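You operate a simulated robot arm through the tools that you are given. There is no shell and no other tool. Be economical: measure what you need, move in short steps, check, and stop when the job is done.

You are at the controls of a simulated two-armed robot. One attempt, no reset.

Task
Stir the rested batter smooth and pour it into the round tin.
Fine: lay the bowl's lid aside, hold the teal bowl while you stir with the green spatula and lay the spatula back. Empty the bowl and stand it back.
Where things are to end (x, y in the base frame): bowl lid within 0.06 m of [0.47, -0.43].

It is judged by the outcome, as a careful person would: the job done as asked, and still so three seconds after it is handed in. It fails if anything else is knocked over, pushed out of place, dropped, spilled or broken. Lids that push on must go on centred and level and be pressed home; caps that screw on are set level and turned clockwise until they are tight.

Robot
Two 7-joint arms with four-finger grippers on one trunk, on a base that drives. Base frame: it is fixed to the floor where the robot stands at the start and does not move with it; the origin is under the middle of the robot, x ahead of it, y to its left, z up; the surface under the hand at the start is at about z = 0.9. Readings come in m, degrees, newtons and seconds.
The left shoulder is at the start at [0.04, 0.181, 1.179], the right one opposite. With the tool pointing down near the work surface each hand reaches from about 0.32 to 0.84 m from the robot's upright axis, wherever it stands, measured 20 degrees to its own side. Places, roughly: bowl lid (23x23x6 cm) [0.5, 0, 1]; hand whisk (6x6x27 cm) [0.9, 0.6, 1.1]; wooden worktop [0.6, 0.3, 0.9]. Payload 3.67 kg a hand.
Tool frame (each hand has its own): the origin (TCP) lies between the finger pads and is the grasp point; the fingertips stand 0.028 m ahead of it; z points along the fingers, y is the line along which they close. The gripper opens to 0.112 m. The gripper's body begins 0.073 m behind the TCP.
Orientation is told as [roll, pitch, yaw] about the base's x, y, z axes, in that order, counted from this pose: with the fingers straight down and closing along the base's y, the tool's x points along the base's -x, its y along +y and its z along -z.

Tools
- The arms move only by the tool step_arm. It takes "left_increments", "right_increments" or both (then of equal length, played together; a hand with none holds still); each is a list that holds one entry, the list of rows, each a list of 7 numbers: the shift along the base's x, y, z in units of 300 mm (1.0 is 300 mm), then the turn, a rotation vector about the base's x, y, z in units of 90 degrees (1.0 is 90 degrees), then the closure, from 0 (fully open) to 1 (shut). In form: [[[x, y, z, ax, ay, az, jaw], ...]]. A call has 1 to 10 rows; each row is the pose to reach, as a shift and turn from the pose commanded when the call began. A call with a number of a shift or a turn outside -1 to 1 is refused whole. Rows are played at 5 a second. More than 0.05 m and 8.6 degrees between two rows, or a gripper value outside its range, and nothing of the call is played. Where a pose cannot be reached the arm comes as near as it can. A force on the tool above 40 N (or 10 N above the force at the start of the call, whichever is more), or a blocked arm, ends the call early, and 0.2 s more pass. The fingers move at their own pace and stop on an object; they squeeze with about 43 N. The grip force told is the motor's: it shows also when the fingers shut on nothing. Time passes only in rows, and 0.2 s behind the last, so rows that repeat a pose let the fingers close. It gives the time, the measured TCP pose, the force on the tool (base axes), the opening and the grip force at its end, in the units of the frame above (readings bear some noise), with the torque about the TCP (base axes, N m) and any sound that the robot's microphone picked up, and new pictures: "views" is both (left out), scene, wrist or none (wrist: the cameras of the hands that moved).
- Cameras (640 x 400 px; columns grow to the right, rows downward): "scene" is now at [0.1128, -0.0154, 1.4152]; the picture's right is [0.01, -1.00, 0.00], its down [-0.59, -0.01, -0.81] and it looks along [0.81, 0.01, -0.59] (base axes); focal length 214 px, centre (320, 200). "left" rides on the left gripper at [0.06, 0.018, -0.104] in its tool frame; the picture's right is [-0.29, 0.96, 0.00], its down [-0.80, -0.24, -0.55] and it looks along [-0.53, -0.16, 0.83] (tool axes); focal length 234 px, centre (320, 200). "right" rides on the right gripper at [0.06, -0.018, -0.104] in its tool frame; the picture's right is [0.29, 0.96, 0.00], its down [-0.80, 0.24, -0.55] and it looks along [-0.53, 0.16, 0.83] (tool axes); focal length 234 px, centre (320, 200). There is no depth. A picture from a camera that has moved, and an enlarged one, comes with that camera's place and axes in the base frame and with its lens. The place of the scene camera against the robot may be out by one fixed shift of up to 0.025 m in any direction.
- slide_trunk(by): slides the trunk up (or, below 0, down) by that many m; the arms and the scene camera ride with it, the base frame stays. It gives what a move gives, with no picture.
- drive_base(legs): drives the robot by 1 to 6 legs, each [ahead, left, turn to the left] in m, m and degrees, along the robot's own axes; the way and the turn of a leg run together, so that a leg with both is an arc; at most 1.5 m and 180 degrees a leg. The arms and the cameras ride along, it lands a little off, and it stops where it bumps. It gives what a move gives, and a new picture of the scene camera.
- pan_tilt(pan, tilt): turns the head with the scene camera to pan (to the left, within 86 degrees either way) and tilt (down, from -29 to 69), counted from straight ahead of the robot. It gives what a move gives, and a new picture of the scene camera.
- enlarge(camera, box): a new picture of the part [left, top, right, bottom] of that camera's present view, enlarged. It takes no simulated time.
- sign_off(): hands the job in; it is judged then, once.

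Go step by step. Nothing tells you exact positions but the pictures and the camera data: compare them with the known pose of the tool, close in by small moves and look again before you grip or let go. The budget is 120 turns and 260 pictures, counting those below and the enlarged ones. Unless the task says otherwise, let go and move clear before handing in, and close with one line.

The tools are called after ">>>" as name(argument=value, ...) on one line, values as JSON. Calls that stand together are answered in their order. step_arm: Moves the arms, as the interface text tells. Its arguments: {"type":"object","properties":{"left_increments":{"type":"array","items":{"type":"array","items":{"type":"array","items":{"type":"number"}}}},"right_increments":{"type":"array","items":{"type":"array","items":{"type":"array","items":{"type":"number"}}}},"views":{"type":"string","enum":["both","scene","wrist","none"]}},"required":[]} The other tools are called the same way: slide_trunk (by) slides the trunk up or down; drive_base (legs) drives the base; pan_tilt (pan, tilt) turns the head that bears the scene camera; enlarge (camera, box) takes an enlarged picture of a part of a camera's view; sign_off () hands the job in.

At the start:

```text
t: 0.0
left_tool_pos: [0.4712, 0.1891, 1.3267]
left_ee_rot: [-0.1, 0.0, 0.1]
left_contact_force: [0.0, 0.0, 0.3]
left_wrist_torque: [0.0, 0.02, -0.02]
left_finger_gap: 0.112
left_finger_force: 0.0
right_tool_pos: [0.4491, -0.2359, 1.3659]
right_ee_rot: [0.1, 0.0, -0.2]
right_contact_force: [-0.4, 0.4, 0.8]
right_wrist_torque: [0.0, 0.0, 0.01]
right_finger_gap: 0.112
right_finger_force: 0.1
trunk travel left (down, up): [-0.3, 0.214]
robot x, y, heading: [-0.0032, -0.0041, -0.2]
head pan, tilt: [0.8, 36.0]
```

scene: 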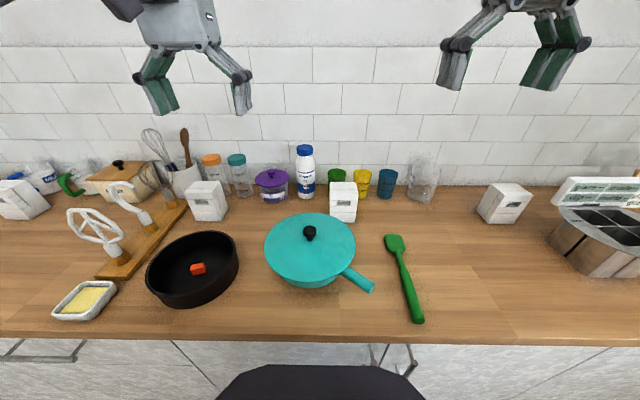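
right: 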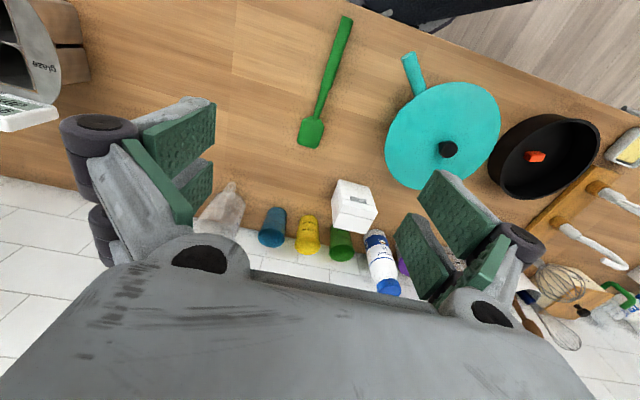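
left: 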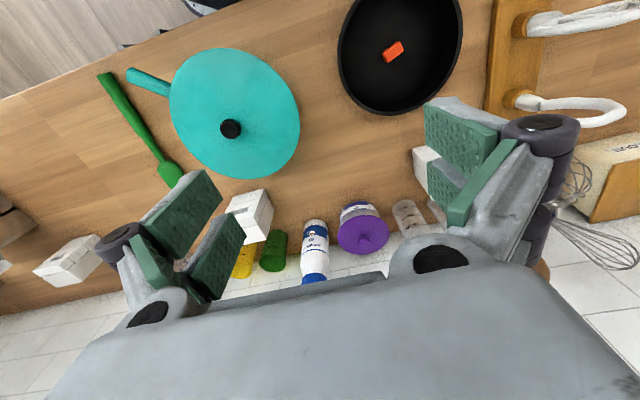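

I see the teal lidded bowl ahead, the black tin to its left with an orange thing in it, and the green spatula to the right. I'll look at them closer first.

>>> enlarge(camera="scene", box=[240, 180, 440, 340])

>>> enlarge(camera="scene", box=[40, 180, 260, 340])

>>> enlarge(camera="left", box=[80, 0, 480, 250])

```text
2.50 times, centred on (340, 260) of scene
camera zoom: at [0.1128, -0.0154, 1.4152], right [0.01, -1.0, 0.0], down [-0.59, -0.01, -0.81], along [0.81, 0.01, -0.59], focal length 536 px, centre (270, 50)
```

zoom: 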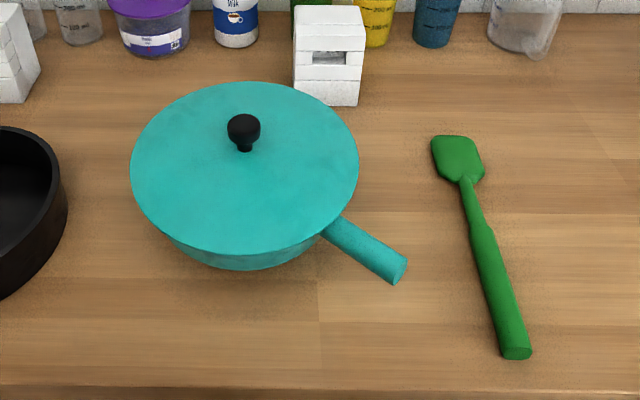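

```text
2.50 times, centred on (150, 260) of scene
camera zoom: at [0.1128, -0.0154, 1.4152], right [0.01, -1.0, 0.0], down [-0.59, -0.01, -0.81], along [0.81, 0.01, -0.59], focal length 536 px, centre (745, 50)
```

zoom: 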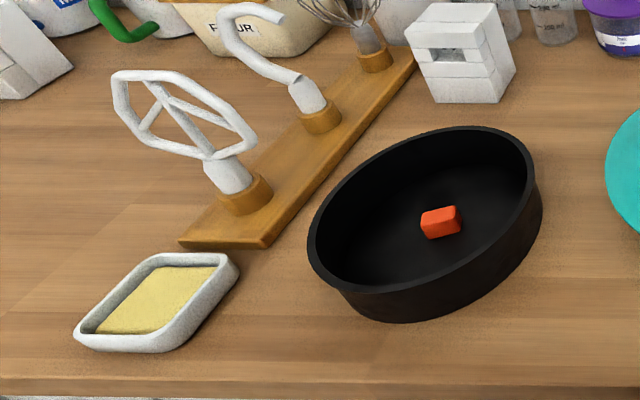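

```text
1.60 times, centred on (280, 125) of left
camera zoom: at [0.4104, 0.2074, 1.4307], right [0.29, 0.96, 0.0], down [0.8, -0.24, 0.55], along [0.53, -0.16, -0.83], focal length 375 px, centre (384, 320)
```

zoom: 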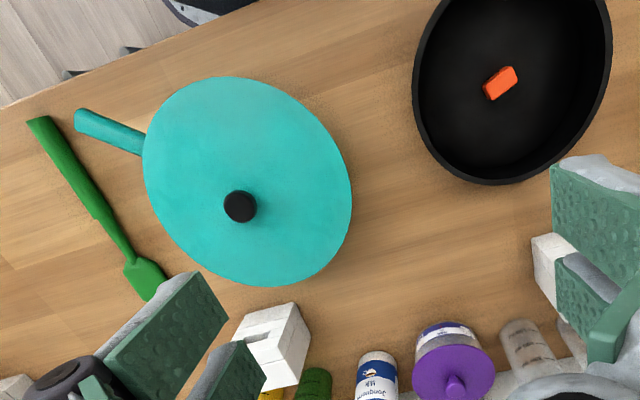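

The knob triangulates to about [0.479, 0.030, 1.042] from the two wrist cameras, and the bowl's handle points to the right and toward me. There is a stray orange block in the tin, which I'll remove before pouring. First the right hand goes over the lid knob, with the left hand moved aside.

>>> step_arm(right_increments=[[[0.0125, 0.111, -0.09, 0, 0, 0, 0.3], [0.025, 0.222, -0.18, 0, 0, 0, 0.3], [0.0375, 0.333, -0.27, 0, 0, 0, 0.3], [0.05, 0.444, -0.36, 0, 0, 0, 0.3], [0.0625, 0.555, -0.45, 0, 0, 0, 0.3], [0.075, 0.666, -0.54, 0, 0, 0, 0.3], [0.0875, 0.777, -0.63, 0, 0, 0, 0.3], [0.1, 0.887, -0.72, 0, 0, 0, 0.3]]], left_increments=[[[0, 0.1, 0, 0, 0, 0, 0], [0, 0.2, 0, 0, 0, 0, 0], [0, 0.3, 0, 0, 0, 0, 0], [0, 0.4, 0, 0, 0, 0, 0], [0, 0.45, 0, 0, 0, 0, 0], [0, 0.45, 0, 0, 0, 0, 0], [0, 0.45, 0, 0, 0, 0, 0], [0, 0.45, 0, 0, 0, 0, 0]]])

```text
t: 1.8
left_tool_pos: [0.4717, 0.327, 1.3278]
left_ee_rot: [-0.1, 0.1, 0.1]
left_contact_force: [0.1, -0.2, -0.4]
left_wrist_torque: [-0.02, -0.01, 0.01]
left_finger_gap: 0.112
left_finger_force: 0.0
right_tool_pos: [0.4794, 0.0323, 1.1496]
right_ee_rot: [0.1, 0.0, -0.1]
right_contact_force: [-0.2, -0.2, -0.1]
right_wrist_torque: [0.01, -0.01, -0.03]
right_finger_gap: 0.0783
right_finger_force: 0.0
trunk travel left (down, up): [-0.3, 0.214]
robot x, y, heading: [0.0028, 0.0012, 0.2]
head pan, tilt: [0.8, 36.0]
camera scene: at [0.1134, -0.0138, 1.4152], right [0.01, -1.0, 0.0], down [-0.59, -0.01, -0.81], along [0.81, 0.01, -0.59], focal length 214 px, centre (320, 200)
camera right: at [0.4214, 0.014, 1.253], right [-0.29, 0.96, 0.0], down [0.8, 0.24, 0.55], along [0.53, 0.16, -0.83], focal length 234 px, centre (320, 200)
camera left: at [0.4117, 0.3452, 1.4313], right [0.29, 0.96, 0.0], down [0.8, -0.24, 0.55], along [0.53, -0.16, -0.83], focal length 234 px, centre (320, 200)
```

scene: 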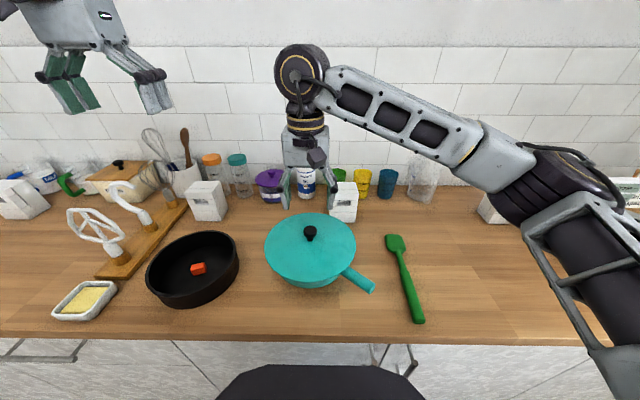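
right: 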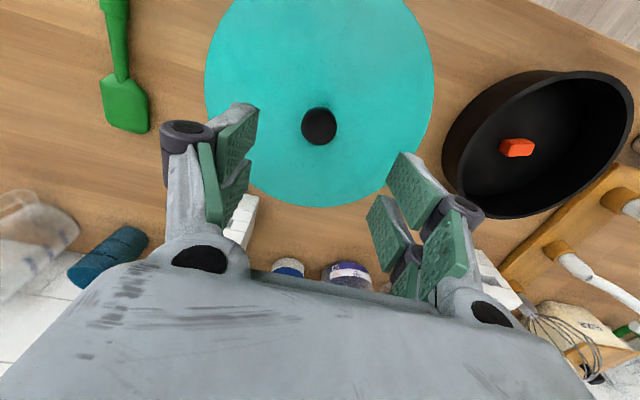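
left: 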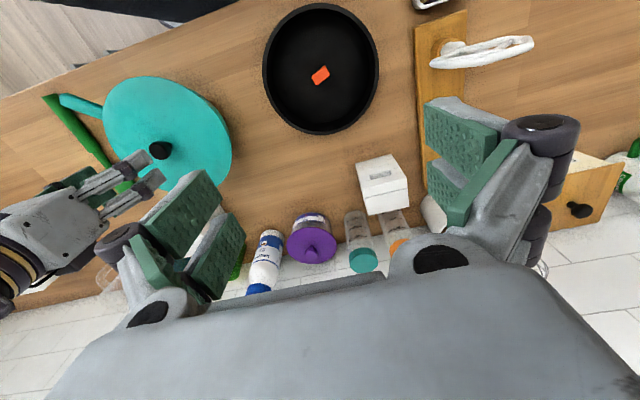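

The knob sits right under the right hand's TCP. I'll descend and close on it.

>>> step_arm(right_increments=[[[0, -0.004, -0.13, 0, 0, 0, 0.3], [0, -0.004, -0.26, 0, 0, 0, 0.3], [0, -0.004, -0.33, 0, 0, 0, 0.3], [0, -0.004, -0.37, 0, 0, 0, 0.3], [0, -0.004, -0.395, 0, 0, 0, 0.3]]], views="both")

```text
t: 3.0
left_tool_pos: [0.4698, 0.3244, 1.3284]
left_ee_rot: [-0.1, 0.0, 0.1]
left_contact_force: [-0.2, 0.8, -0.4]
left_wrist_torque: [-0.02, 0.01, -0.01]
left_finger_gap: 0.1121
left_finger_force: 0.1
right_tool_pos: [0.4778, 0.029, 1.0327]
right_ee_rot: [0.2, -0.4, -0.1]
right_contact_force: [3.9, -0.5, 15.3]
right_wrist_torque: [-0.2, 0.14, 0.07]
right_finger_gap: 0.0796
right_finger_force: 6.7
trunk travel left (down, up): [-0.3, 0.214]
robot x, y, heading: [-0.0016, 0.0, 0.1]
head pan, tilt: [0.8, 36.0]
camera scene: at [0.1118, -0.0154, 1.4155], right [0.01, -1.0, 0.0], down [-0.59, -0.01, -0.81], along [0.81, 0.01, -0.59], focal length 214 px, centre (320, 200)
camera right: at [0.4182, 0.0108, 1.1362], right [-0.29, 0.96, 0.0], down [0.8, 0.24, 0.56], along [0.53, 0.16, -0.83], focal length 234 px, centre (320, 200)
```

scene: 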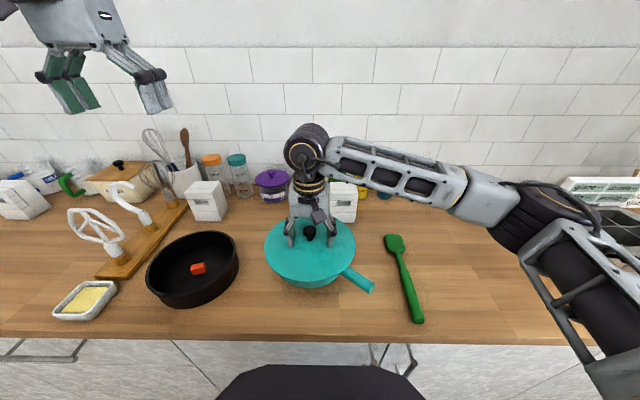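
right: 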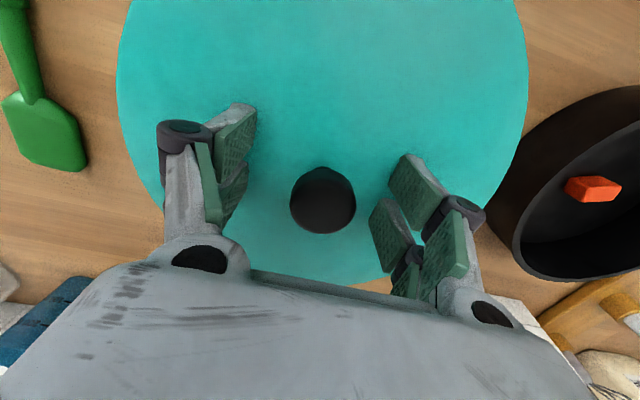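

The fingertips touched the lid's top lightly at z ≈ 1.004. I'll back up a few millimetres and close on the knob.

>>> step_arm(right_increments=[[[0, 0, 0.025, 0, 0, 0, 0.3], [0, 0, 0.025, 0, 0, 0, 1], [0, 0, 0.025, 0, 0, 0, 1], [0, 0, 0.025, 0, 0, 0, 1], [0, 0, 0.025, 0, 0, 0, 1]]], views="wrist")

```text
t: 4.2
left_tool_pos: [0.4707, 0.3262, 1.3281]
left_ee_rot: [-0.1, 0.0, 0.1]
left_contact_force: [0.6, -0.3, -1.0]
left_wrist_torque: [-0.02, 0.01, 0.0]
left_finger_gap: 0.1121
left_finger_force: 0.0
right_tool_pos: [0.4766, 0.029, 1.0394]
right_ee_rot: [0.1, 0.0, -0.1]
right_contact_force: [0.4, 0.2, 3.1]
right_wrist_torque: [0.02, 0.08, 0.02]
right_finger_gap: 0.0281
right_finger_force: 43.1
trunk travel left (down, up): [-0.3, 0.214]
robot x, y, heading: [0.0007, 0.003, -0.1]
head pan, tilt: [0.8, 36.0]
camera right: at [0.4181, 0.011, 1.1425], right [-0.29, 0.96, 0.0], down [0.8, 0.24, 0.56], along [0.53, 0.16, -0.83], focal length 234 px, centre (320, 200)
```

right: 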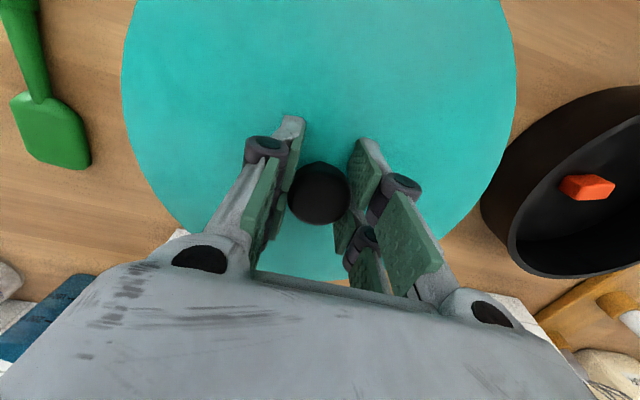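

The knob is gripped. I'll lift straight up.

>>> step_arm(right_increments=[[[0, 0, 0.03, 0, 0, 0, 1], [0, 0, 0.08, 0, 0, 0, 1], [0, 0, 0.15, 0, 0, 0, 1], [0, 0, 0.25, 0, 0, 0, 1], [0, 0, 0.36, 0, 0, 0, 1], [0, 0, 0.45, 0, 0, 0, 1]]])

```text
t: 5.6
left_tool_pos: [0.4706, 0.3261, 1.3277]
left_ee_rot: [-0.1, 0.0, 0.0]
left_contact_force: [-0.1, 0.1, -0.7]
left_wrist_torque: [0.03, -0.03, 0.01]
left_finger_gap: 0.1121
left_finger_force: 0.0
right_tool_pos: [0.4788, 0.0282, 1.1729]
right_ee_rot: [0.2, -0.1, -0.1]
right_contact_force: [-0.3, 1.0, -0.8]
right_wrist_torque: [-0.01, -0.03, -0.01]
right_finger_gap: 0.0283
right_finger_force: 43.3
trunk travel left (down, up): [-0.3, 0.214]
robot x, y, heading: [-0.0011, 0.0029, 0.1]
head pan, tilt: [0.8, 36.0]
camera scene: at [0.1127, -0.015, 1.4152], right [0.01, -1.0, 0.0], down [-0.59, -0.01, -0.81], along [0.81, 0.01, -0.59], focal length 214 px, centre (320, 200)
camera right: at [0.418, 0.0111, 1.2769], right [-0.29, 0.96, 0.0], down [0.8, 0.24, 0.56], along [0.53, 0.16, -0.83], focal length 234 px, centre (320, 200)
```

scene: 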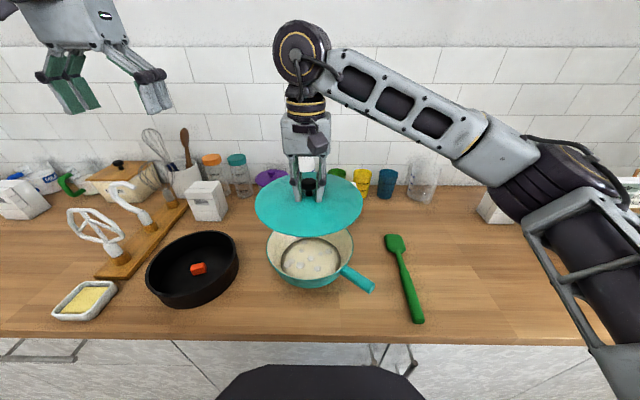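
right: 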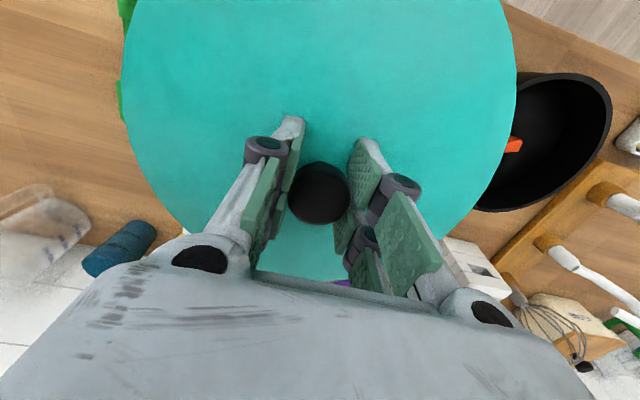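

The lid is off, and the batter has lumps. I'll carry the lid to the right.

>>> step_arm(right_increments=[[[0, -0.08, 0, 0, 0, 0, 1], [0, -0.22, 0, 0, 0, 0, 1], [0, -0.37, 0, 0, 0, 0, 1], [-0.01, -0.52, 0, 0, 0, 0, 1], [-0.02, -0.67, 0, 0, 0, 0, 1], [-0.03, -0.82, 0, 0, 0, 0, 1], [-0.03, -0.95, 0, 0, 0, 0, 1], [-0.03, -1, 0, 0, 0, 0, 1]]], views="none")

>>> step_arm(right_increments=[[[0, -0.1, -0.05, 0, 0, 0, 1], [0, -0.22, -0.12, 0, 0, 0, 1], [0, -0.34, -0.2, 0, 0, 0, 1], [0, -0.45, -0.3, 0, 0, 0, 1], [0, -0.52, -0.4, 0, 0, 0, 1], [0, -0.53, -0.5, 0, 0, 0, 1], [0, -0.53, -0.58, 0, 0, 0, 1]]])

```text
t: 7.4
left_tool_pos: [0.4703, 0.3254, 1.3281]
left_ee_rot: [-0.1, 0.0, 0.1]
left_contact_force: [0.3, 0.4, -0.2]
left_wrist_torque: [-0.03, -0.02, -0.01]
left_finger_gap: 0.1121
left_finger_force: 0.1
right_tool_pos: [0.4708, -0.2702, 1.1721]
right_ee_rot: [0.1, 0.0, 0.0]
right_contact_force: [0.5, 0.1, -0.9]
right_wrist_torque: [0.03, -0.01, -0.01]
right_finger_gap: 0.0282
right_finger_force: 42.5
trunk travel left (down, up): [-0.3, 0.214]
robot x, y, heading: [0.0003, -0.0003, 0.2]
head pan, tilt: [0.8, 36.0]
```

```text
t: 9.0
left_tool_pos: [0.4723, 0.3252, 1.3287]
left_ee_rot: [0.0, 0.0, 0.2]
left_contact_force: [0.1, -0.1, 0.6]
left_wrist_torque: [0.01, -0.04, 0.01]
left_finger_gap: 0.1119
left_finger_force: 0.1
right_tool_pos: [0.4685, -0.4273, 1.0]
right_ee_rot: [0.1, 0.0, -0.2]
right_contact_force: [0.2, 0.2, -1.5]
right_wrist_torque: [0.0, 0.0, -0.01]
right_finger_gap: 0.0285
right_finger_force: 43.6
trunk travel left (down, up): [-0.3, 0.214]
robot x, y, heading: [0.0025, 0.0046, 0.1]
head pan, tilt: [0.8, 36.0]
camera scene: at [0.1129, -0.0159, 1.4152], right [0.01, -1.0, 0.0], down [-0.59, -0.01, -0.81], along [0.81, 0.01, -0.59], focal length 214 px, centre (320, 200)
camera right: at [0.4099, -0.4469, 1.1026], right [-0.29, 0.96, 0.0], down [0.8, 0.24, 0.56], along [0.53, 0.16, -0.83], focal length 234 px, centre (320, 200)
```

scene: 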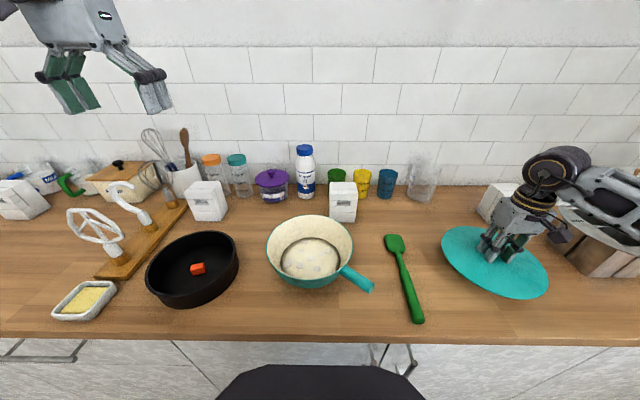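
right: 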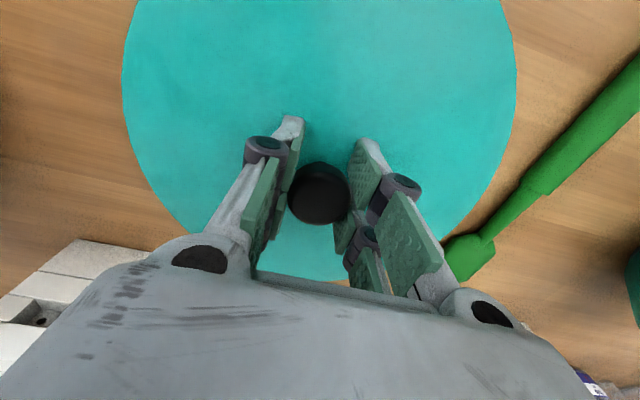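

The lid is over its place and clear of its neighbours. I'll lower it gently until it touches.

>>> step_arm(right_increments=[[[0, 0, -0.05, 0, 0, 0, 1], [0, 0, -0.1, 0, 0, 0, 1], [0, 0, -0.13, 0, 0, 0, 1], [0, 0, -0.145, 0, 0, 0, 1], [0, 0, -0.155, 0, 0, 0, 1]]], views="scene")

```text
t: 10.2
left_tool_pos: [0.4701, 0.3263, 1.3274]
left_ee_rot: [-0.1, 0.0, 0.2]
left_contact_force: [0.0, -0.1, -0.8]
left_wrist_torque: [0.0, -0.03, 0.0]
left_finger_gap: 0.112
left_finger_force: 0.0
right_tool_pos: [0.4696, -0.4305, 0.9534]
right_ee_rot: [0.1, -0.1, 0.0]
right_contact_force: [-0.2, -1.0, -1.4]
right_wrist_torque: [0.02, -0.02, 0.0]
right_finger_gap: 0.0283
right_finger_force: 42.9
trunk travel left (down, up): [-0.3, 0.214]
robot x, y, heading: [-0.0001, -0.001, -0.1]
head pan, tilt: [0.8, 36.0]
camera scene: at [0.1129, -0.0154, 1.4152], right [0.01, -1.0, 0.0], down [-0.59, -0.01, -0.81], along [0.81, 0.01, -0.59], focal length 214 px, centre (320, 200)
```

scene: 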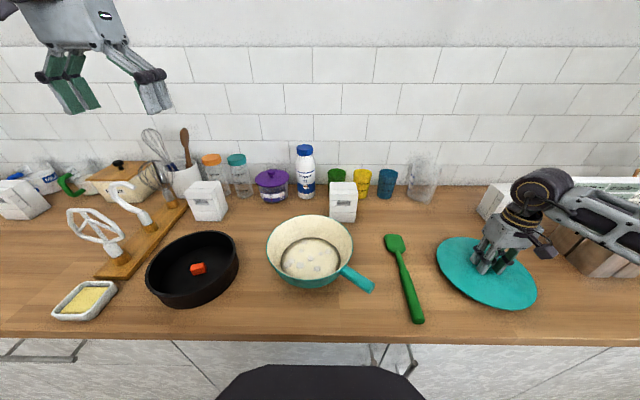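

Not touching yet, so I'll keep lowering in small steps.

>>> step_arm(right_increments=[[[0, 0, -0.01, 0, 0, 0, 1], [0, 0, -0.02, 0, 0, 0, 1], [0, 0, -0.03, 0, 0, 0, 1], [0, 0, -0.04, 0, 0, 0, 1]]], views="none")

```text
t: 11.2
left_tool_pos: [0.4685, 0.3268, 1.3288]
left_ee_rot: [0.0, 0.0, 0.2]
left_contact_force: [-1.0, -0.2, -0.1]
left_wrist_torque: [0.0, 0.0, 0.0]
left_finger_gap: 0.1121
left_finger_force: 0.1
right_tool_pos: [0.4692, -0.4294, 0.9445]
right_ee_rot: [-0.1, -0.5, -0.2]
right_contact_force: [2.8, -3.9, 30.9]
right_wrist_torque: [-0.1, 1.07, 0.01]
right_finger_gap: 0.0281
right_finger_force: 43.0
trunk travel left (down, up): [-0.3, 0.214]
robot x, y, heading: [-0.0023, -0.0026, -0.1]
head pan, tilt: [0.8, 36.0]
```

The lid is down. I'll ease the pressure, open and rise.

>>> step_arm(right_increments=[[[0, 0, 0.01, 0, 0, 0, 1], [0, 0, 0.01, 0, 0, 0, 0.3], [0, 0, 0.01, 0, 0, 0, 0.3], [0, 0, 0.08, 0, 0, 0, 0.3], [0, 0, 0.2, 0, 0, 0, 0.3], [0, 0, 0.35, 0, 0, 0, 0.3], [0, 0, 0.5, 0, 0, 0, 0.3], [0, 0, 0.6, 0, 0, 0, 0.3]]], views="both")

>>> enlarge(camera="left", box=[80, 0, 480, 250])

>>> enlarge(camera="scene", box=[240, 180, 440, 340])

```text
t: 13.0
left_tool_pos: [0.4726, 0.3234, 1.3267]
left_ee_rot: [0.0, 0.1, 0.1]
left_contact_force: [0.9, -0.3, -0.4]
left_wrist_torque: [0.06, 0.07, 0.04]
left_finger_gap: 0.1118
left_finger_force: 0.0
right_tool_pos: [0.4693, -0.4277, 1.1233]
right_ee_rot: [0.3, 0.2, -0.2]
right_contact_force: [-0.8, -0.2, 5.6]
right_wrist_torque: [0.0, -0.05, 0.0]
right_finger_gap: 0.0788
right_finger_force: 0.1
trunk travel left (down, up): [-0.3, 0.214]
robot x, y, heading: [0.0057, -0.001, 0.0]
head pan, tilt: [0.8, 36.0]
camera scene: at [0.114, -0.0163, 1.4153], right [0.01, -1.0, 0.0], down [-0.59, -0.01, -0.81], along [0.81, 0.01, -0.59], focal length 214 px, centre (320, 200)
camera right: at [0.4106, -0.4467, 1.2257], right [-0.28, 0.96, 0.0], down [0.8, 0.24, 0.55], along [0.53, 0.16, -0.83], focal length 234 px, centre (320, 200)
```

scene: 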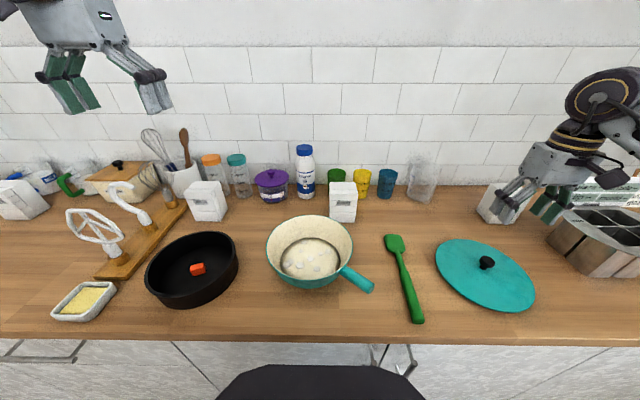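
right: 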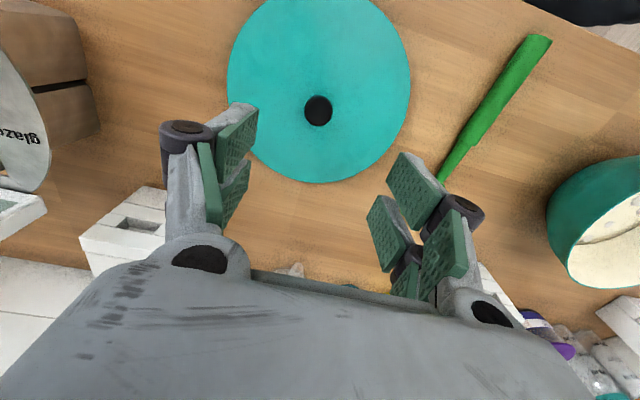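

```text
1.60 times, centred on (280, 125) of left
camera zoom: at [0.4124, 0.3424, 1.4319], right [0.29, 0.96, 0.0], down [0.8, -0.24, 0.55], along [0.53, -0.16, -0.83], focal length 375 px, centre (384, 320)
```

zoom: 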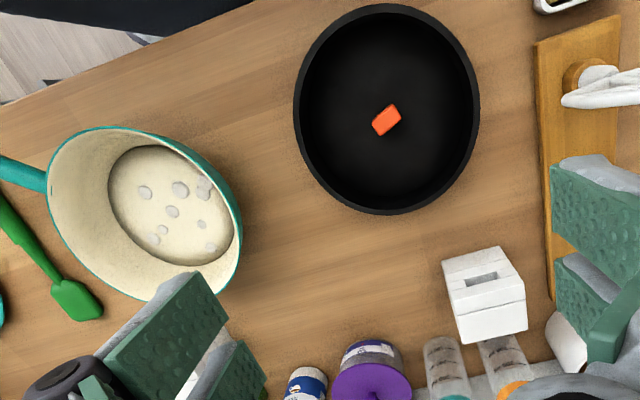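

```text
2.50 times, centred on (340, 260) of scene
camera zoom: at [0.114, -0.0163, 1.4153], right [0.01, -1.0, 0.0], down [-0.59, -0.01, -0.81], along [0.81, 0.01, -0.59], focal length 536 px, centre (270, 50)
```

zoom: 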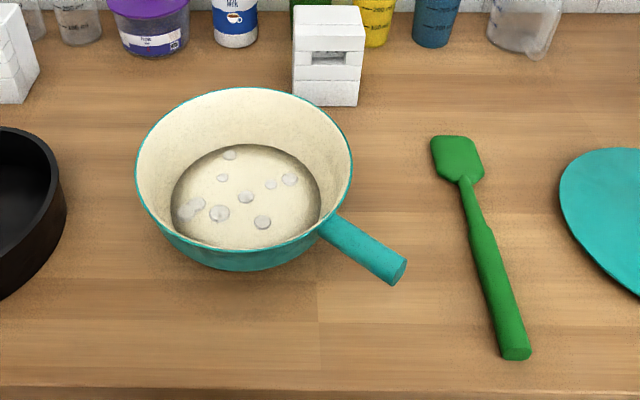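

The lid is laid at about [0.47, -0.43]. Next the left hand removes the orange block (about [0.460, 0.330]) from the tin, while the right hand moves near the spatula.

>>> step_arm(left_increments=[[[-0.005, 0, -0.12, 0, 0, 0.03, 0.3], [-0.01, 0.005, -0.26, 0, 0, 0.06, 0.3], [-0.02, 0.01, -0.4, 0, 0, 0.09, 0.3], [-0.03, 0.013, -0.54, 0, 0, 0.12, 0.3], [-0.035, 0.013, -0.68, 0, 0, 0.15, 0.3], [-0.035, 0.013, -0.82, 0, 0, 0.167, 0.3], [-0.035, 0.013, -0.95, 0, 0, 0.167, 0.3]]], right_increments=[[[0, 0, 0.1, 0, 0, 0, 0.3], [-0.05, 0.1, 0.2, 0, 0, 0, 0.3], [-0.1, 0.22, 0.2, 0, 0, 0, 0.3], [-0.15, 0.34, 0.2, 0, 0, 0, 0.3], [-0.2, 0.46, 0.2, 0, 0, 0, 0.3], [-0.2, 0.58, 0.2, 0, 0, 0, 0.3], [-0.2, 0.7, 0.2, 0, 0, 0, 0.3]]])

```text
t: 14.6
left_tool_pos: [0.4629, 0.3293, 1.0411]
left_ee_rot: [-0.2, 0.0, 15.1]
left_contact_force: [0.0, 0.6, -0.1]
left_wrist_torque: [-0.02, -0.01, -0.02]
left_finger_gap: 0.0782
left_finger_force: 0.0
right_tool_pos: [0.41, -0.2197, 1.1811]
right_ee_rot: [-0.1, 0.1, 0.0]
right_contact_force: [0.0, 0.4, -0.2]
right_wrist_torque: [-0.03, 0.05, -0.02]
right_finger_gap: 0.0782
right_finger_force: 0.0
trunk travel left (down, up): [-0.3, 0.214]
robot x, y, heading: [-0.0011, 0.0039, 0.2]
head pan, tilt: [0.8, 36.0]
camera scene: at [0.1147, -0.0136, 1.4151], right [0.01, -1.0, 0.0], down [-0.59, -0.01, -0.81], along [0.81, 0.01, -0.59], focal length 214 px, centre (320, 200)
camera right: at [0.3507, -0.2363, 1.2854], right [-0.29, 0.96, 0.0], down [0.8, 0.24, 0.55], along [0.53, 0.16, -0.83], focal length 234 px, centre (320, 200)
camera left: at [0.4005, 0.3307, 1.1442], right [0.03, 1.0, 0.0], down [0.83, -0.02, 0.55], along [0.55, -0.02, -0.83], focal length 234 px, centre (320, 200)
```

scene: 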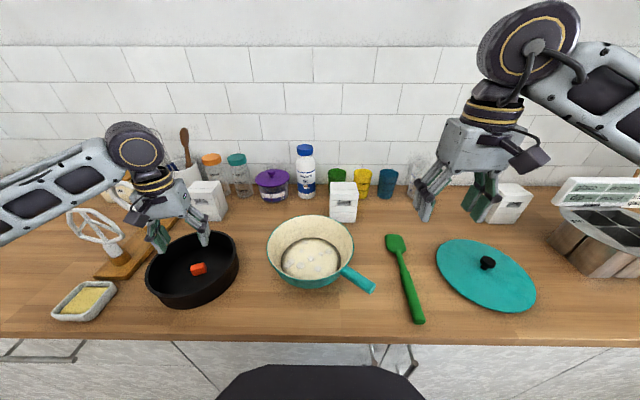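
right: 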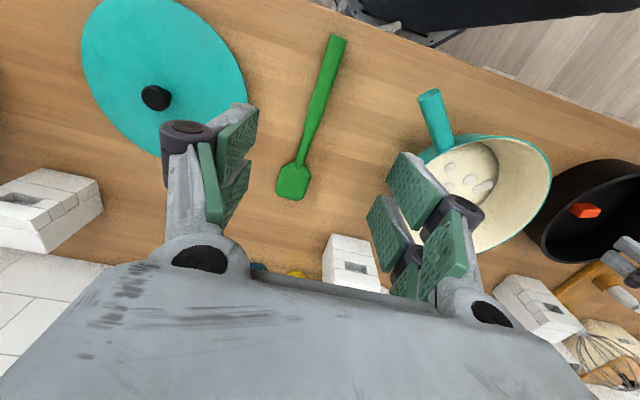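
left: 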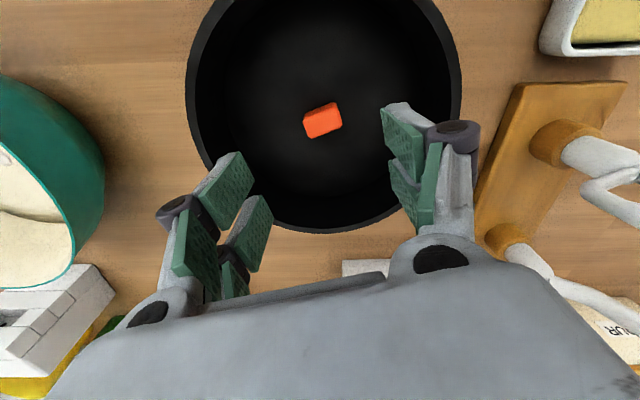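

The block is under the left hand, so I'll descend and grip it.

>>> step_arm(left_increments=[[[-0.006, 0.002, -0.13, 0, 0, 0, 0.3], [-0.006, 0.002, -0.26, 0, 0, 0, 0.3], [-0.006, 0.002, -0.31, 0, 0, 0, 0.3], [-0.006, 0.002, -0.335, 0, 0, 0, 0.3], [-0.006, 0.002, -0.335, 0, 0, 0, 1], [-0.006, 0.002, -0.335, 0, 0, 0, 1], [-0.006, 0.002, -0.335, 0, 0, 0, 1]]], views="wrist")

```text
t: 16.2
left_tool_pos: [0.4574, 0.3283, 0.9409]
left_ee_rot: [-0.1, 0.1, 15.0]
left_contact_force: [0.2, 0.5, 0.7]
left_wrist_torque: [0.02, 0.0, 0.08]
left_finger_gap: 0.0344
left_finger_force: 42.8
right_tool_pos: [0.4082, -0.2202, 1.1821]
right_ee_rot: [0.2, 0.0, -0.1]
right_contact_force: [0.4, 0.0, -0.6]
right_wrist_torque: [-0.04, -0.01, -0.04]
right_finger_gap: 0.0784
right_finger_force: 0.1
trunk travel left (down, up): [-0.3, 0.214]
robot x, y, heading: [0.0005, 0.0031, -0.0]
head pan, tilt: [0.8, 36.0]
camera left: at [0.3954, 0.3302, 1.0449], right [0.03, 1.0, 0.0], down [0.83, -0.02, 0.55], along [0.55, -0.02, -0.83], focal length 234 px, centre (320, 200)
```

left: 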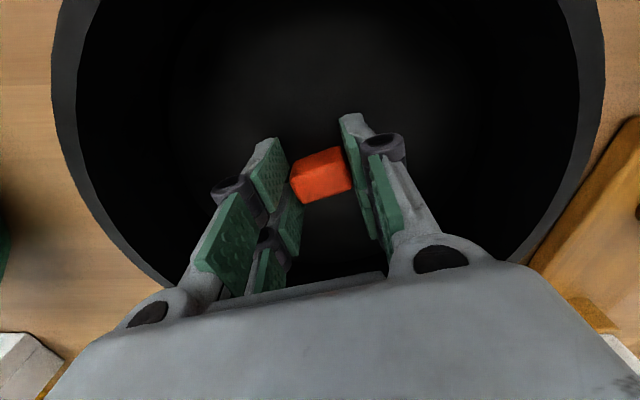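

The block is gripped. I'll lift it out and put it on the clear counter at about [0.34, 0.185].

>>> step_arm(left_increments=[[[0, 0, 0.12, 0, 0, 0, 1], [0, 0, 0.27, 0, 0, 0, 1], [0, 0, 0.42, 0, 0, 0, 1], [-0.09, -0.11, 0.42, 0, 0, 0, 1], [-0.18, -0.22, 0.42, 0, 0, 0, 1], [-0.28, -0.34, 0.42, 0, 0, 0, 1], [-0.38, -0.47, 0.4, 0, 0, 0, 1], [-0.39, -0.478, 0.27, 0, 0, 0, 1], [-0.39, -0.478, 0.14, 0, 0, 0, 1], [-0.39, -0.478, 0.04, 0, 0, 0, 1]]], views="both")

```text
t: 18.3
left_tool_pos: [0.3418, 0.185, 0.9782]
left_ee_rot: [-0.2, -1.0, 15.1]
left_contact_force: [-12.3, -4.5, 21.2]
left_wrist_torque: [1.99, -0.52, 0.94]
left_finger_gap: 0.0351
left_finger_force: 42.8
right_tool_pos: [0.406, -0.222, 1.1823]
right_ee_rot: [0.2, -0.1, 0.0]
right_contact_force: [0.6, -0.2, 0.6]
right_wrist_torque: [-0.02, -0.02, 0.02]
right_finger_gap: 0.0784
right_finger_force: 0.0
trunk travel left (down, up): [-0.3, 0.214]
robot x, y, heading: [0.0037, 0.0018, -0.0]
head pan, tilt: [0.8, 36.0]
stopped in row 10 (left hand): the force on the tool passed its limit at 60 N (the readings are from after the stop); the commanded pose is now the measured one
camera scene: at [0.1103, -0.0168, 1.4155], right [0.01, -1.0, 0.0], down [-0.59, -0.01, -0.81], along [0.81, 0.01, -0.59], focal length 214 px, centre (320, 200)
camera left: at [0.2773, 0.1863, 1.0821], right [0.03, 1.0, 0.0], down [0.82, -0.02, 0.57], along [0.57, -0.01, -0.82], focal length 234 px, centre (320, 200)
```

scene: 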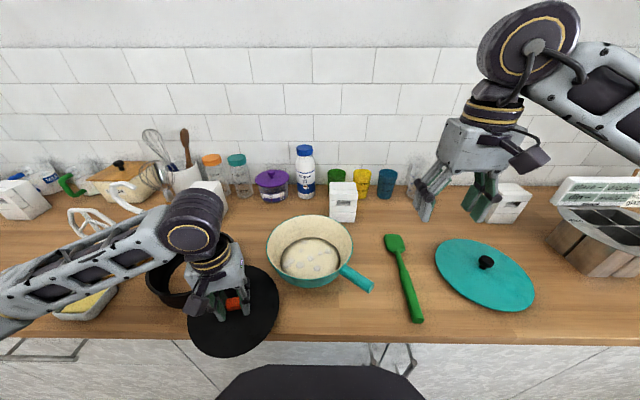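
left: 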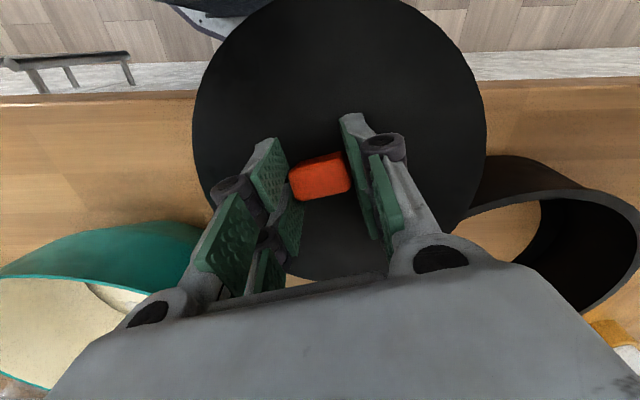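

The orange block turns out to be fixed to the tin's loose base plate, which came out with it and touched the tin's ring. I'll raise it right away and look before putting it back.

>>> step_arm(left_increments=[[[0, 0, 0.1, 0, 0.011, 0, 1], [0, 0, 0.22, 0, 0.011, 0, 1], [0, 0, 0.34, 0, 0.011, 0, 1], [0, 0, 0.46, 0, 0.011, 0, 1]]], views="both")

>>> enlarge(camera="scene", box=[120, 180, 320, 360])

```text
t: 19.3
left_tool_pos: [0.3417, 0.1846, 1.1134]
left_ee_rot: [0.1, 0.3, 15.1]
left_contact_force: [0.0, 0.2, -0.8]
left_wrist_torque: [0.0, -0.01, 0.02]
left_finger_gap: 0.0343
left_finger_force: 42.9
right_tool_pos: [0.4073, -0.221, 1.1822]
right_ee_rot: [0.1, -0.1, 0.0]
right_contact_force: [-0.8, 0.0, 0.0]
right_wrist_torque: [0.01, -0.01, 0.01]
right_finger_gap: 0.0783
right_finger_force: 0.1
trunk travel left (down, up): [-0.3, 0.214]
robot x, y, heading: [-0.0012, 0.0016, -0.1]
head pan, tilt: [0.8, 36.0]
camera scene: at [0.1124, -0.0159, 1.4153], right [0.01, -1.0, 0.0], down [-0.59, -0.01, -0.81], along [0.81, 0.01, -0.59], focal length 214 px, centre (320, 200)
camera left: at [0.2807, 0.1866, 1.2185], right [0.03, 1.0, 0.0], down [0.84, -0.02, 0.55], along [0.55, -0.01, -0.84], focal length 234 px, centre (320, 200)
```

scene: 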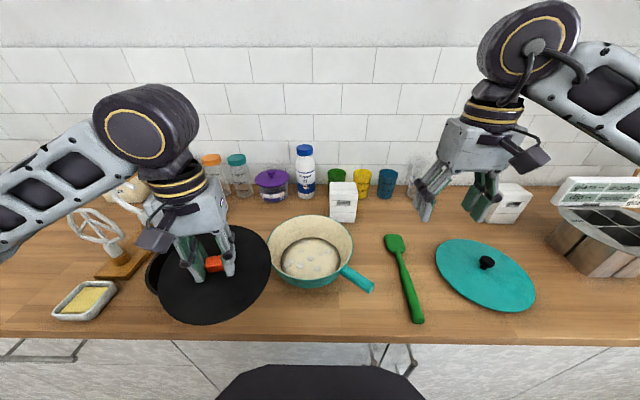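
left: 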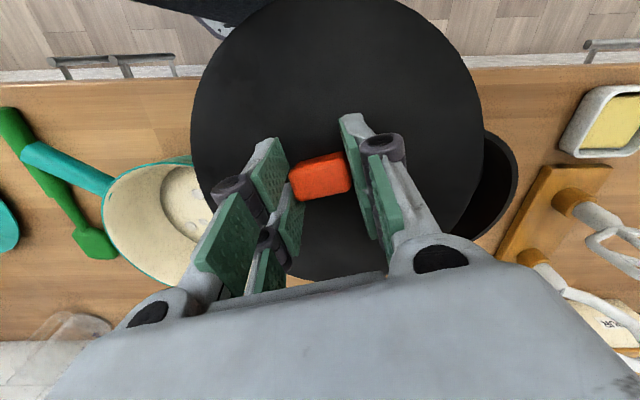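

```text
2.22 times, centred on (220, 270) of scene
camera zoom: at [0.1124, -0.0159, 1.4153], right [0.01, -1.0, 0.0], down [-0.59, -0.01, -0.81], along [0.81, 0.01, -0.59], focal length 477 px, centre (542, 44)
```

zoom: 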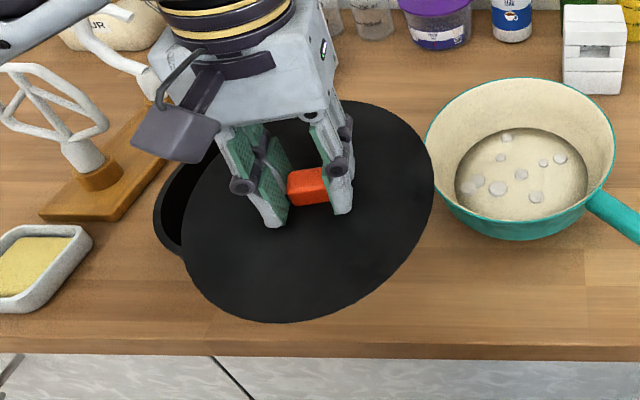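

The plate must go back into its ring. I'll move it aside and up so I can check whether the ring moved.

>>> step_arm(left_increments=[[[0, -0.12, 0.06, 0, 0, 0, 1], [0, -0.25, 0.12, 0, 0, 0, 1], [0, -0.38, 0.18, 0, 0, 0, 1], [0, -0.5, 0.2, 0, 0, 0, 1]]], views="both")

>>> enlarge(camera="scene", box=[120, 200, 280, 330])

```text
t: 20.3
left_tool_pos: [0.3443, 0.0325, 1.1749]
left_ee_rot: [0.1, 0.3, 15.2]
left_contact_force: [0.3, 0.3, -1.5]
left_wrist_torque: [0.05, 0.02, -0.01]
left_finger_gap: 0.0344
left_finger_force: 42.7
right_tool_pos: [0.4091, -0.2228, 1.1823]
right_ee_rot: [0.3, 0.0, -0.1]
right_contact_force: [0.1, -0.1, -0.3]
right_wrist_torque: [0.03, 0.0, -0.02]
right_finger_gap: 0.0784
right_finger_force: 0.1
trunk travel left (down, up): [-0.3, 0.214]
robot x, y, heading: [0.0003, -0.0011, -0.2]
head pan, tilt: [0.8, 36.0]
camera scene: at [0.1133, -0.0174, 1.4152], right [0.01, -1.0, 0.0], down [-0.59, -0.01, -0.81], along [0.81, 0.01, -0.59], focal length 214 px, centre (320, 200)
camera left: at [0.283, 0.0345, 1.2784], right [0.03, 1.0, 0.0], down [0.83, -0.02, 0.55], along [0.55, -0.01, -0.84], focal length 234 px, centre (320, 200)
```

scene: 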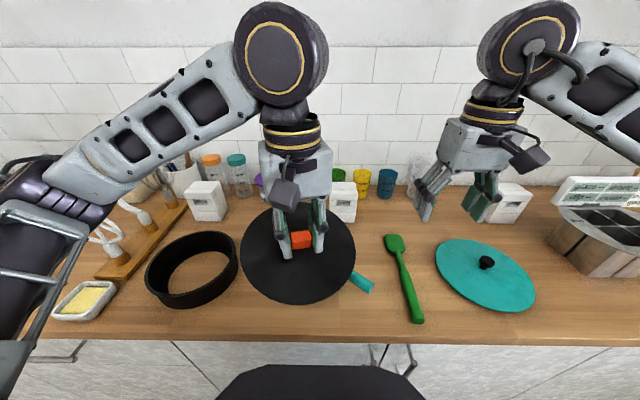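
left: 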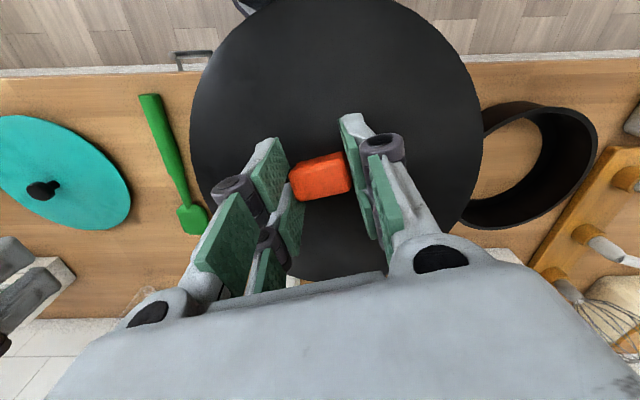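

```text
3.08 times, centred on (200, 265) of scene
camera zoom: at [0.1133, -0.0174, 1.4152], right [0.01, -1.0, 0.0], down [-0.59, -0.01, -0.81], along [0.81, 0.01, -0.59], focal length 660 px, centre (689, 0)
```

zoom: 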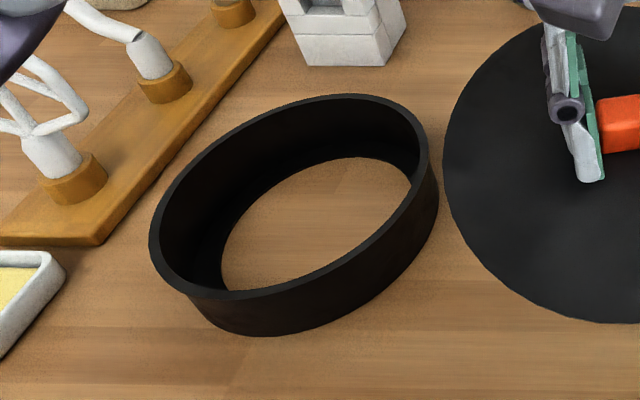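

The ring hasn't moved; the edges match the first picture to a pixel. I'll take the plate back over the ring at its old pose and check before lowering.

>>> step_arm(left_increments=[[[0.04, 0.13, 0, 0, 0, 0, 1], [0.08, 0.27, 0, 0, 0, 0, 1], [0.12, 0.41, 0, 0, 0, 0, 1], [0.18, 0.55, 0, 0, 0, 0, 1], [0.26, 0.68, 0, 0, 0, 0, 1], [0.34, 0.8, -0.06, 0, 0, 0, 1], [0.386, 0.9, -0.16, 0, 0, 0, 1], [0.386, 0.987, -0.28, 0, 0, 0, 1], [0.386, 0.987, -0.4, 0, 0, 0, 1], [0.386, 0.987, -0.46, 0, 0, 0, 1]]], views="both")

>>> enlarge(camera="scene", box=[120, 200, 280, 330])

```text
t: 22.5
left_tool_pos: [0.4575, 0.3333, 1.0387]
left_ee_rot: [0.0, 0.2, 15.1]
left_contact_force: [0.8, 0.2, -1.1]
left_wrist_torque: [-0.02, 0.03, -0.02]
left_finger_gap: 0.034
left_finger_force: 43.1
right_tool_pos: [0.4081, -0.2195, 1.1826]
right_ee_rot: [0.1, -0.1, -0.2]
right_contact_force: [-0.3, 0.3, -1.1]
right_wrist_torque: [-0.04, 0.01, -0.02]
right_finger_gap: 0.0783
right_finger_force: 0.2
trunk travel left (down, up): [-0.3, 0.214]
robot x, y, heading: [-0.0012, -0.0045, 0.0]
head pan, tilt: [0.8, 36.0]
camera scene: at [0.1131, -0.0149, 1.4152], right [0.01, -1.0, 0.0], down [-0.59, -0.01, -0.81], along [0.81, 0.01, -0.59], focal length 214 px, centre (320, 200)
camera left: at [0.3959, 0.3357, 1.1422], right [0.03, 1.0, 0.0], down [0.83, -0.02, 0.55], along [0.55, -0.02, -0.84], focal length 234 px, centre (320, 200)
```

scene: 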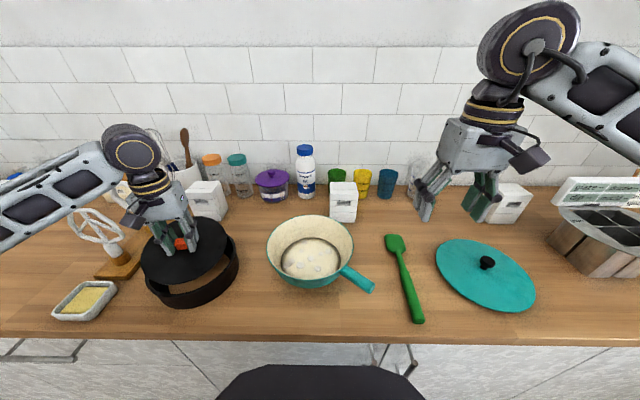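
left: 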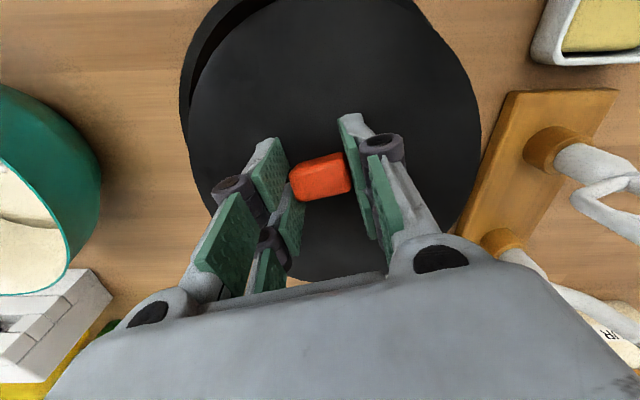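

```text
3.08 times, centred on (200, 265) of scene
camera zoom: at [0.1131, -0.0149, 1.4152], right [0.01, -1.0, 0.0], down [-0.59, -0.01, -0.81], along [0.81, 0.01, -0.59], focal length 660 px, centre (689, 0)
```

zoom: 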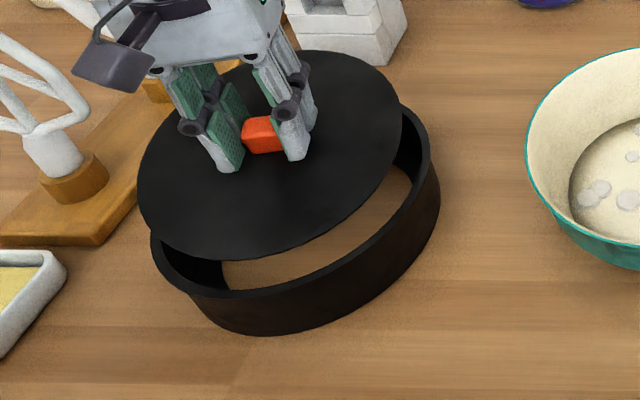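

The plate looks level and about over the ring. I'll lower it partway and check the force before seating it.

>>> step_arm(left_increments=[[[0, -0.004, -0.06, 0, 0, 0, 1], [0, -0.004, -0.12, 0, 0, 0, 1], [0, -0.004, -0.16, 0, 0, 0, 1], [0, -0.004, -0.2, 0, 0, 0, 1]]], views="both")

>>> enlarge(camera="scene", box=[120, 200, 280, 330])

```text
t: 23.5
left_tool_pos: [0.4583, 0.3308, 0.9774]
left_ee_rot: [0.1, 0.3, 15.2]
left_contact_force: [-0.2, 0.5, -1.2]
left_wrist_torque: [-0.01, 0.03, -0.01]
left_finger_gap: 0.0338
left_finger_force: 43.2
right_tool_pos: [0.4088, -0.2204, 1.182]
right_ee_rot: [0.1, 0.0, -0.2]
right_contact_force: [0.1, 0.7, -0.4]
right_wrist_torque: [-0.02, 0.01, -0.03]
right_finger_gap: 0.0784
right_finger_force: 0.1
trunk travel left (down, up): [-0.3, 0.214]
robot x, y, heading: [-0.0003, 0.0017, -0.3]
head pan, tilt: [0.8, 36.0]
camera scene: at [0.1131, -0.0148, 1.4152], right [0.01, -1.0, 0.0], down [-0.59, -0.01, -0.81], along [0.81, 0.01, -0.59], focal length 214 px, centre (320, 200)
camera left: at [0.3967, 0.3327, 1.0804], right [0.03, 1.0, 0.0], down [0.83, -0.02, 0.55], along [0.55, -0.02, -0.84], focal length 234 px, centre (320, 200)
```

scene: 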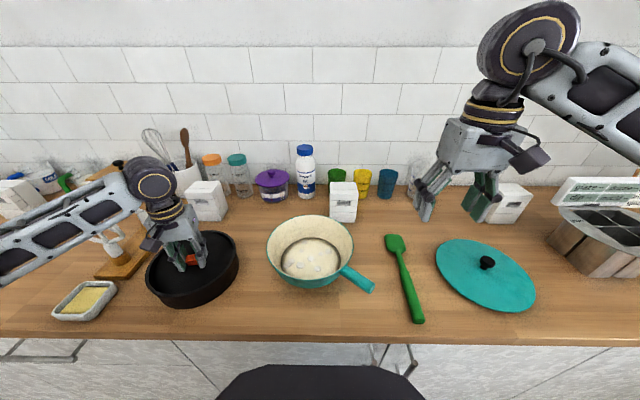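
left: 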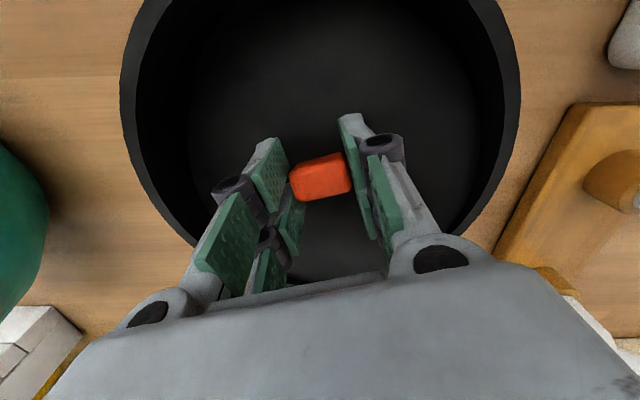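

```text
3.08 times, centred on (200, 265) of scene
camera zoom: at [0.1131, -0.0148, 1.4152], right [0.01, -1.0, 0.0], down [-0.59, -0.01, -0.81], along [0.81, 0.01, -0.59], focal length 660 px, centre (689, 0)
```

zoom: 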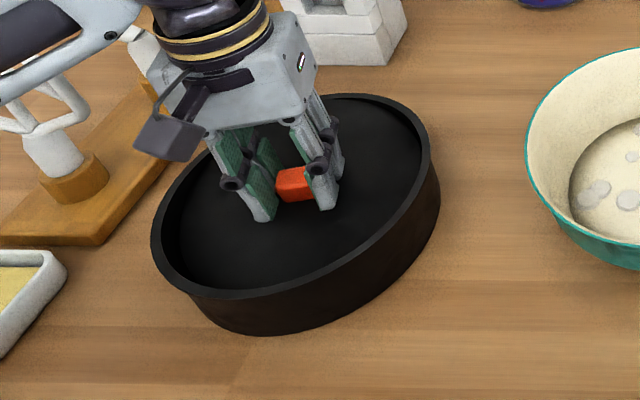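

The plate is inside the ring with even clearance, so I'll lower it to its seat.

>>> step_arm(left_increments=[[[0, 0, -0.05, 0, 0, 0, 1], [0, 0, -0.09, 0, 0, 0, 1], [0, 0, -0.11, 0, 0, 0, 1], [0, 0, -0.118, 0, 0, 0, 1]]], views="wrist")

```text
t: 24.5
left_tool_pos: [0.4587, 0.3302, 0.9419]
left_ee_rot: [0.1, 0.2, 15.3]
left_contact_force: [1.2, -1.1, 15.0]
left_wrist_torque: [-0.22, 1.23, 0.07]
left_finger_gap: 0.0332
left_finger_force: 43.3
right_tool_pos: [0.4085, -0.22, 1.1816]
right_ee_rot: [0.1, -0.1, -0.1]
right_contact_force: [-0.9, -0.2, 0.6]
right_wrist_torque: [0.0, 0.03, -0.01]
right_finger_gap: 0.0786
right_finger_force: 0.1
trunk travel left (down, up): [-0.3, 0.214]
robot x, y, heading: [0.0027, -0.0001, -0.1]
head pan, tilt: [0.8, 36.0]
camera left: at [0.3967, 0.332, 1.0464], right [0.03, 1.0, 0.0], down [0.83, -0.02, 0.55], along [0.55, -0.02, -0.83], focal length 234 px, centre (320, 200)
```

left: 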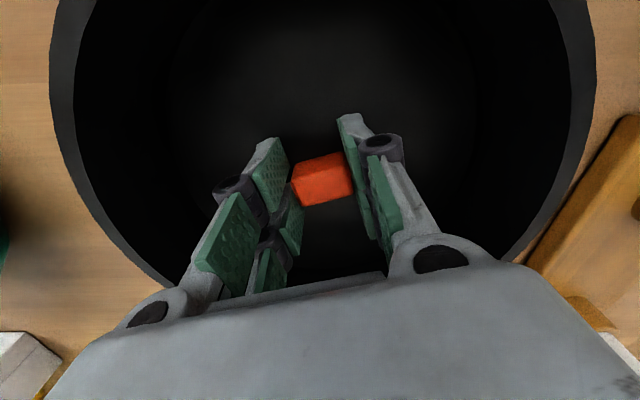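

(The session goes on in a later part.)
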